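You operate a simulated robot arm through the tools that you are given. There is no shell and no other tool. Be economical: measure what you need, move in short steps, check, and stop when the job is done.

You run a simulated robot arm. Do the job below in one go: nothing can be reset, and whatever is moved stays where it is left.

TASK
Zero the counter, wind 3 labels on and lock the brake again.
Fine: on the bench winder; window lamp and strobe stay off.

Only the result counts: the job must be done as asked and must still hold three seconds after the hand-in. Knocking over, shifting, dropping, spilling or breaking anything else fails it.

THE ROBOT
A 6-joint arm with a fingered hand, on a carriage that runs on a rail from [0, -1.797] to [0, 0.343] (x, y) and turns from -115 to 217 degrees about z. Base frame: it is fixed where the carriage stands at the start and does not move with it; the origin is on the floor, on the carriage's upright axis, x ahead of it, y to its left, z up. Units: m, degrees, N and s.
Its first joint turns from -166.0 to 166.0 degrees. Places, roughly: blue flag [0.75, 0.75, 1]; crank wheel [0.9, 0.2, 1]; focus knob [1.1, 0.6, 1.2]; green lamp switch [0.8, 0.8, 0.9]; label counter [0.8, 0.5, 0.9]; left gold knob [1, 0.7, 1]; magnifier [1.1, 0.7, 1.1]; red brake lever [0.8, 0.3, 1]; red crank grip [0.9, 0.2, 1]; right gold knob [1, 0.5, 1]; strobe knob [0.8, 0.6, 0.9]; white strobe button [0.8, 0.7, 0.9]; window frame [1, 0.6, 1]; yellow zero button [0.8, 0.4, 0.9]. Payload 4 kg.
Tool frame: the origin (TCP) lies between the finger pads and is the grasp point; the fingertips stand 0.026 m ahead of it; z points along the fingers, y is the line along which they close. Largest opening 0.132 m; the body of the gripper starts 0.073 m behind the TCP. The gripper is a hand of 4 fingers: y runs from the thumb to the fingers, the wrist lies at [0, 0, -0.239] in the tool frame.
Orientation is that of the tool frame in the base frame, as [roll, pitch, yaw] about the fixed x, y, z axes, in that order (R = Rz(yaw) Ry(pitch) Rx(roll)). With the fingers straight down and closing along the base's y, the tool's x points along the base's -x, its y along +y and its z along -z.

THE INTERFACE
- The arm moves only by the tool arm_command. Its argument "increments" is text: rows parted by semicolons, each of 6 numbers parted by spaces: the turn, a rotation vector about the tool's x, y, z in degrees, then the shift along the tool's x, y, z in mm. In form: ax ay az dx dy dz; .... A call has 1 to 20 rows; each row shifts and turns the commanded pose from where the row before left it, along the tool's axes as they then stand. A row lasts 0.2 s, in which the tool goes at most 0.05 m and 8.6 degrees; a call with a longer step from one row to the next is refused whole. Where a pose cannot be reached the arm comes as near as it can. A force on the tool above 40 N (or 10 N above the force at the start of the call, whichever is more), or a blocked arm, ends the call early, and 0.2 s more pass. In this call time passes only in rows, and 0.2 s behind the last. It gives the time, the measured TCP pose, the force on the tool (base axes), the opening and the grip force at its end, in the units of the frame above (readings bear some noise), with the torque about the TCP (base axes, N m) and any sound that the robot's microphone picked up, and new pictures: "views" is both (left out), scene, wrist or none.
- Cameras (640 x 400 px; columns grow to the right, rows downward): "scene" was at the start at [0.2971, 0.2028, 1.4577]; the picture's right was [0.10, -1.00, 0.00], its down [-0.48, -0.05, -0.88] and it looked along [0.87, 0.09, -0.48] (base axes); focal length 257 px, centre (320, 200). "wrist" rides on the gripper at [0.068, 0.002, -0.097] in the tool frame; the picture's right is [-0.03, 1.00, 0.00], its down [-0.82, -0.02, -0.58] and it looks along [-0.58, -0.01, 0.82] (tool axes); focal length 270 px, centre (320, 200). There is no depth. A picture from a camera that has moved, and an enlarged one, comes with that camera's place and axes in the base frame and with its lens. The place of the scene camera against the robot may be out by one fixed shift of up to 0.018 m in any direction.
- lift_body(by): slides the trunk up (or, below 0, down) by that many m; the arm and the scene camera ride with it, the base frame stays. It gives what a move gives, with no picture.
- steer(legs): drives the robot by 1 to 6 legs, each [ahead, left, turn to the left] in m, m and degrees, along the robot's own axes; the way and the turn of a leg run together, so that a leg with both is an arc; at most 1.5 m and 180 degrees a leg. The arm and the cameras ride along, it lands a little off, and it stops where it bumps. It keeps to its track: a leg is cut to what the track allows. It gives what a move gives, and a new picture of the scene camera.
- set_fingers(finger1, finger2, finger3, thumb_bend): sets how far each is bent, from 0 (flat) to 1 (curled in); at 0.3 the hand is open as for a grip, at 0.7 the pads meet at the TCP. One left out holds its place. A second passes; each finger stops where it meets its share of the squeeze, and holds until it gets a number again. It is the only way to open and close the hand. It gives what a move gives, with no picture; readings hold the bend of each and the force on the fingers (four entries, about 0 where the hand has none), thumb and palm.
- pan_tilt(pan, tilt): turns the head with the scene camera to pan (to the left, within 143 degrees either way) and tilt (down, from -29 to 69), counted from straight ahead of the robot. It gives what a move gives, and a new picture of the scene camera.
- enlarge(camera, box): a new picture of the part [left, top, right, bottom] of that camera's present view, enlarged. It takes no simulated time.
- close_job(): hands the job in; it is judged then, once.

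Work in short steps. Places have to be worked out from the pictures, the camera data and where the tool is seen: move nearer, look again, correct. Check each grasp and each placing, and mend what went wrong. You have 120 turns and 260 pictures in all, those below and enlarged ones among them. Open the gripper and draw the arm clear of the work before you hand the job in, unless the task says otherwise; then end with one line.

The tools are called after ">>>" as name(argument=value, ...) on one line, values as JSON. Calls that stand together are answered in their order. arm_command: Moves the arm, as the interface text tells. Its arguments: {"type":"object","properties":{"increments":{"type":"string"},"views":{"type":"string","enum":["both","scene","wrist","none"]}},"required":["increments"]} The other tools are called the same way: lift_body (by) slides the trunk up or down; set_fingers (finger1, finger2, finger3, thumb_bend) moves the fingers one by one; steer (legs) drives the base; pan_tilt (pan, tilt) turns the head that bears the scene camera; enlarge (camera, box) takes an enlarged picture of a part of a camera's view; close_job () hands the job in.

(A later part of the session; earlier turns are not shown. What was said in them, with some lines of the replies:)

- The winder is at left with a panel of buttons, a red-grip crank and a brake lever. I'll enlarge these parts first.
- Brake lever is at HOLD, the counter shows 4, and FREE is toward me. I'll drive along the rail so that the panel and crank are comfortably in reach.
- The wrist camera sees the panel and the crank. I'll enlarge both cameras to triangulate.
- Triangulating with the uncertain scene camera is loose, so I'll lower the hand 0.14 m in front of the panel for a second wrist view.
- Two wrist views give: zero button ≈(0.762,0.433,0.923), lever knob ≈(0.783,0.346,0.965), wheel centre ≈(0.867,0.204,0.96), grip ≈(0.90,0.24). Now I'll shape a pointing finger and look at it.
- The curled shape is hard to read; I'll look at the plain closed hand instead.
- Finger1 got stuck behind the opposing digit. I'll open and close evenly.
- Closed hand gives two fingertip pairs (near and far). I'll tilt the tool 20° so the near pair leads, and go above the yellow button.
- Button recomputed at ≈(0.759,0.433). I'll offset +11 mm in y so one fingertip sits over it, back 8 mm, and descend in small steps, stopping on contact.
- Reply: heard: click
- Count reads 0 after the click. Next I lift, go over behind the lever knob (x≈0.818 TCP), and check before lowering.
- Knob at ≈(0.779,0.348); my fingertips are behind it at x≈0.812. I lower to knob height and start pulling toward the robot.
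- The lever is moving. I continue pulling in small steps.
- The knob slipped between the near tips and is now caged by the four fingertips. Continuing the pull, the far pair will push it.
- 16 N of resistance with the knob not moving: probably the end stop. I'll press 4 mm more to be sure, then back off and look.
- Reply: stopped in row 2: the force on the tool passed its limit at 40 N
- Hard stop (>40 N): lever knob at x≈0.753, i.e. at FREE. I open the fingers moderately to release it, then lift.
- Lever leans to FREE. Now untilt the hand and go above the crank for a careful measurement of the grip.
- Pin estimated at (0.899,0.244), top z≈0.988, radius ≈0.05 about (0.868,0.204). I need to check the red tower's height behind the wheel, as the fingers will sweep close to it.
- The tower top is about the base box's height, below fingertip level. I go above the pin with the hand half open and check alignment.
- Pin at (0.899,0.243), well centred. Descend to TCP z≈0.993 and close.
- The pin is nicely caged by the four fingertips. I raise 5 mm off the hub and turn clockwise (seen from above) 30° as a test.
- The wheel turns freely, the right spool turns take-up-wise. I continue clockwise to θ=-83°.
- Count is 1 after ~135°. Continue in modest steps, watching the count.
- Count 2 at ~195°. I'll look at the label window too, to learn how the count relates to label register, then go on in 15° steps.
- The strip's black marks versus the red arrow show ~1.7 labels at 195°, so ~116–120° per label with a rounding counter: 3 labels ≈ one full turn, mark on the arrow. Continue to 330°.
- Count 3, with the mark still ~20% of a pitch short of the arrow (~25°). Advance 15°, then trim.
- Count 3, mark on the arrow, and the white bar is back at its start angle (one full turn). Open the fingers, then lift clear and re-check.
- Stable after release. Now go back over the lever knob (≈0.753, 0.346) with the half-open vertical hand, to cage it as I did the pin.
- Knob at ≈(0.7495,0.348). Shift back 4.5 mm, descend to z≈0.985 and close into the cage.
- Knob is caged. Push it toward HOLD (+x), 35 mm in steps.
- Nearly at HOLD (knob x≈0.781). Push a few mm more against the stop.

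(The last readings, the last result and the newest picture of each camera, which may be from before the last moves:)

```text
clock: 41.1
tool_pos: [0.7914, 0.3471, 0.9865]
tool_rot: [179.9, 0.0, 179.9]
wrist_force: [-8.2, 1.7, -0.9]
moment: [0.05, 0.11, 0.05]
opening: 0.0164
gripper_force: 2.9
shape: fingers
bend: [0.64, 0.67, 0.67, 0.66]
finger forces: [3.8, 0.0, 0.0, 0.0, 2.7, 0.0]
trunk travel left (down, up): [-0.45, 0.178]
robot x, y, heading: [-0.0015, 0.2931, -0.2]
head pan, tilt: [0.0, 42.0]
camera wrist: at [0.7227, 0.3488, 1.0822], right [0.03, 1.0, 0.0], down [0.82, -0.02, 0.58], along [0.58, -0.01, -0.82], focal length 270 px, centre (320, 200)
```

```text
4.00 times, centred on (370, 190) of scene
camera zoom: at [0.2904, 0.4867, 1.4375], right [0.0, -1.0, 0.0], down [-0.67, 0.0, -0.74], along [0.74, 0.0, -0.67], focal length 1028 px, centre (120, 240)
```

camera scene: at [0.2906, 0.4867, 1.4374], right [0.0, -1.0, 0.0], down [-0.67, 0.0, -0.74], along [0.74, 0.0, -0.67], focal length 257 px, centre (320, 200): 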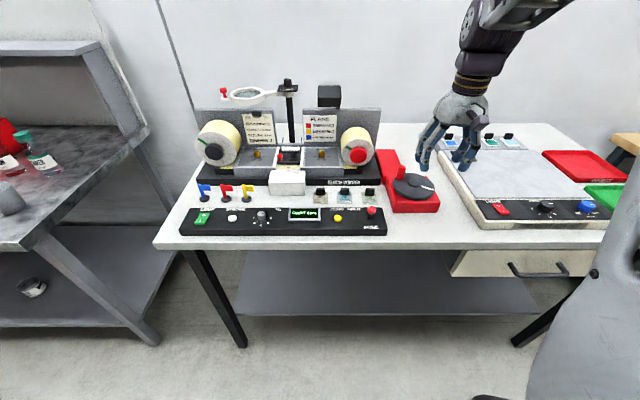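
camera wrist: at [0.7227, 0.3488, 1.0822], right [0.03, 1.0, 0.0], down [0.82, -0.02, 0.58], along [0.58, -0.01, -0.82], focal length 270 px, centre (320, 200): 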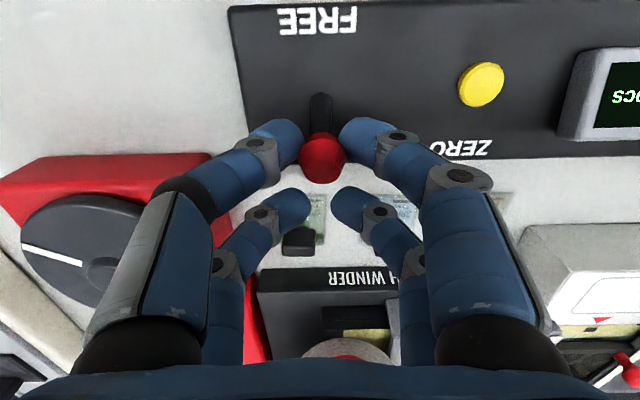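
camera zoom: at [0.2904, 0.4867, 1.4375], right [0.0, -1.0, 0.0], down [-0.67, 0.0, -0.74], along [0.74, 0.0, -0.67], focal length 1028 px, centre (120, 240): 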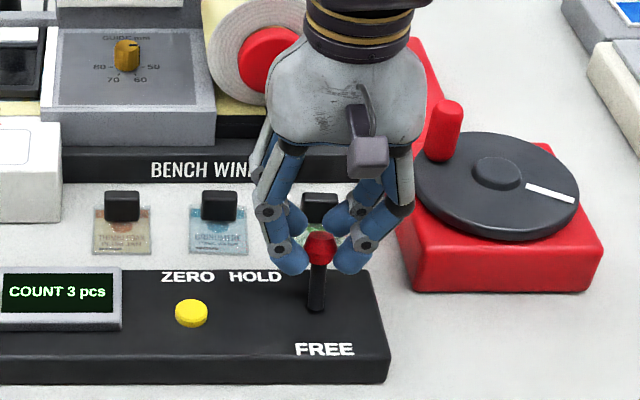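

Knob's image position now equals the original HOLD position exactly and it resists. Release and lift away.

>>> set_fingers(finger1=0.5, finger2=0.5, finger3=0.5, thumb_bend=0.5)

>>> arm_command(increments="0 0 0 0 0 -30; 0 0 0 0 0 -40; 0 0 0 0 0 -40; 0 0 0 20 0 -40; 0 0 0 40 0 0; 0 0 0 40 0 0; 0 0 0 40 0 0; 0 0 0 0 0 0", views="both")

>>> enlarge(camera="scene", box=[180, 110, 460, 250])

>>> enlarge(camera="scene", box=[300, 140, 440, 240])

>>> set_fingers(finger1=0.3, finger2=0.3, finger3=0.3, thumb_bend=0.3)

```text
clock: 42.1
tool_pos: [0.7913, 0.3471, 0.9869]
tool_rot: [179.8, -0.1, 179.9]
wrist_force: [0.3, 0.2, -0.8]
moment: [0.0, 0.01, -0.05]
opening: 0.0653
gripper_force: 0.0
shape: fingers
bend: [0.5, 0.5, 0.5, 0.5]
finger forces: [0.0, 0.0, 0.1, 0.0, 0.0, 0.0]
trunk travel left (down, up): [-0.45, 0.178]
robot x, y, heading: [0.002, 0.293, -0.5]
head pan, tilt: [0.0, 42.0]
```

```text
clock: 43.9
tool_pos: [0.6505, 0.3454, 1.1352]
tool_rot: [179.9, 0.1, 179.9]
wrist_force: [-0.8, -0.7, -0.3]
moment: [0.0, 0.01, 0.02]
opening: 0.0652
gripper_force: 0.1
shape: fingers
bend: [0.5, 0.5, 0.5, 0.5]
finger forces: [0.1, 0.0, 0.0, 0.1, 0.0, 0.0]
trunk travel left (down, up): [-0.45, 0.178]
robot x, y, heading: [-0.0012, 0.2952, -0.2]
head pan, tilt: [0.0, 42.0]
camera scene: at [0.2907, 0.4866, 1.4374], right [0.0, -1.0, 0.0], down [-0.67, 0.0, -0.74], along [0.74, 0.0, -0.67], focal length 257 px, centre (320, 200)
camera wrist: at [0.582, 0.3465, 1.2313], right [0.03, 1.0, 0.0], down [0.82, -0.02, 0.58], along [0.58, -0.01, -0.82], focal length 270 px, centre (320, 200)
```

scene: 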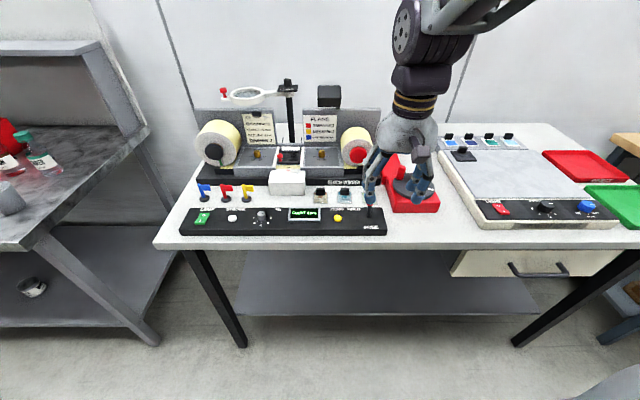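
wrist: 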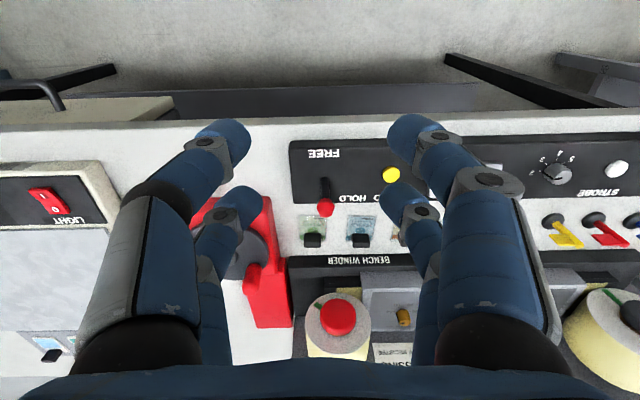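

```text
2.29 times, centred on (320, 180) of scene
camera zoom: at [0.2907, 0.4866, 1.4374], right [0.0, -1.0, 0.0], down [-0.67, 0.0, -0.74], along [0.74, 0.0, -0.67], focal length 588 px, centre (320, 246)
```

zoom: 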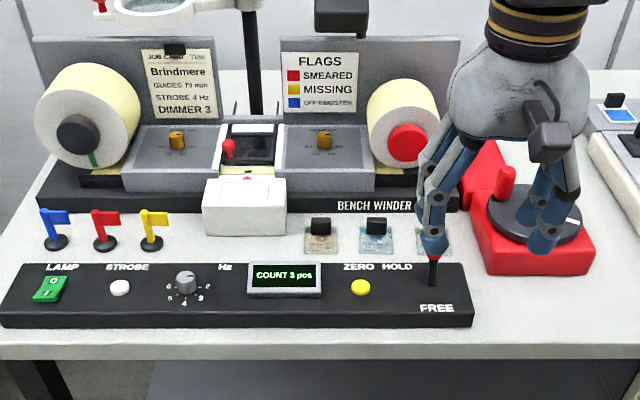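

```text
4.00 times, centred on (370, 190) of scene
camera zoom: at [0.2907, 0.4866, 1.4374], right [0.0, -1.0, 0.0], down [-0.67, 0.0, -0.74], along [0.74, 0.0, -0.67], focal length 1028 px, centre (120, 240)
```

zoom: 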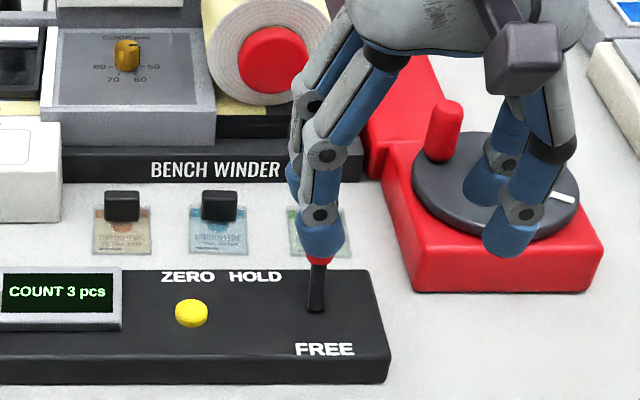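

```text
clock: 44.9
tool_pos: [0.6507, 0.3441, 1.1354]
tool_rot: [179.9, 0.1, 179.9]
wrist_force: [0.3, -1.1, -0.1]
moment: [-0.04, 0.0, 0.01]
opening: 0.1324
gripper_force: 0.2
shape: fingers
bend: [0.3, 0.3, 0.3, 0.3]
finger forces: [0.0, 0.1, 0.0, 0.1, 0.0, 0.0]
trunk travel left (down, up): [-0.45, 0.178]
robot x, y, heading: [0.0005, 0.2921, 0.1]
head pan, tilt: [0.0, 42.0]
```

The count is 3, the brake is at HOLD, the lamp and strobe are untouched, and the hand is open and clear, so I hand in.

>>> close_job()

```text
The job is handed in.
```

I zeroed the counter, wound 3 labels on (counter reads 3, register mark on the arrow) and put the brake lever back to HOLD. The window lamp and strobe were not touched.
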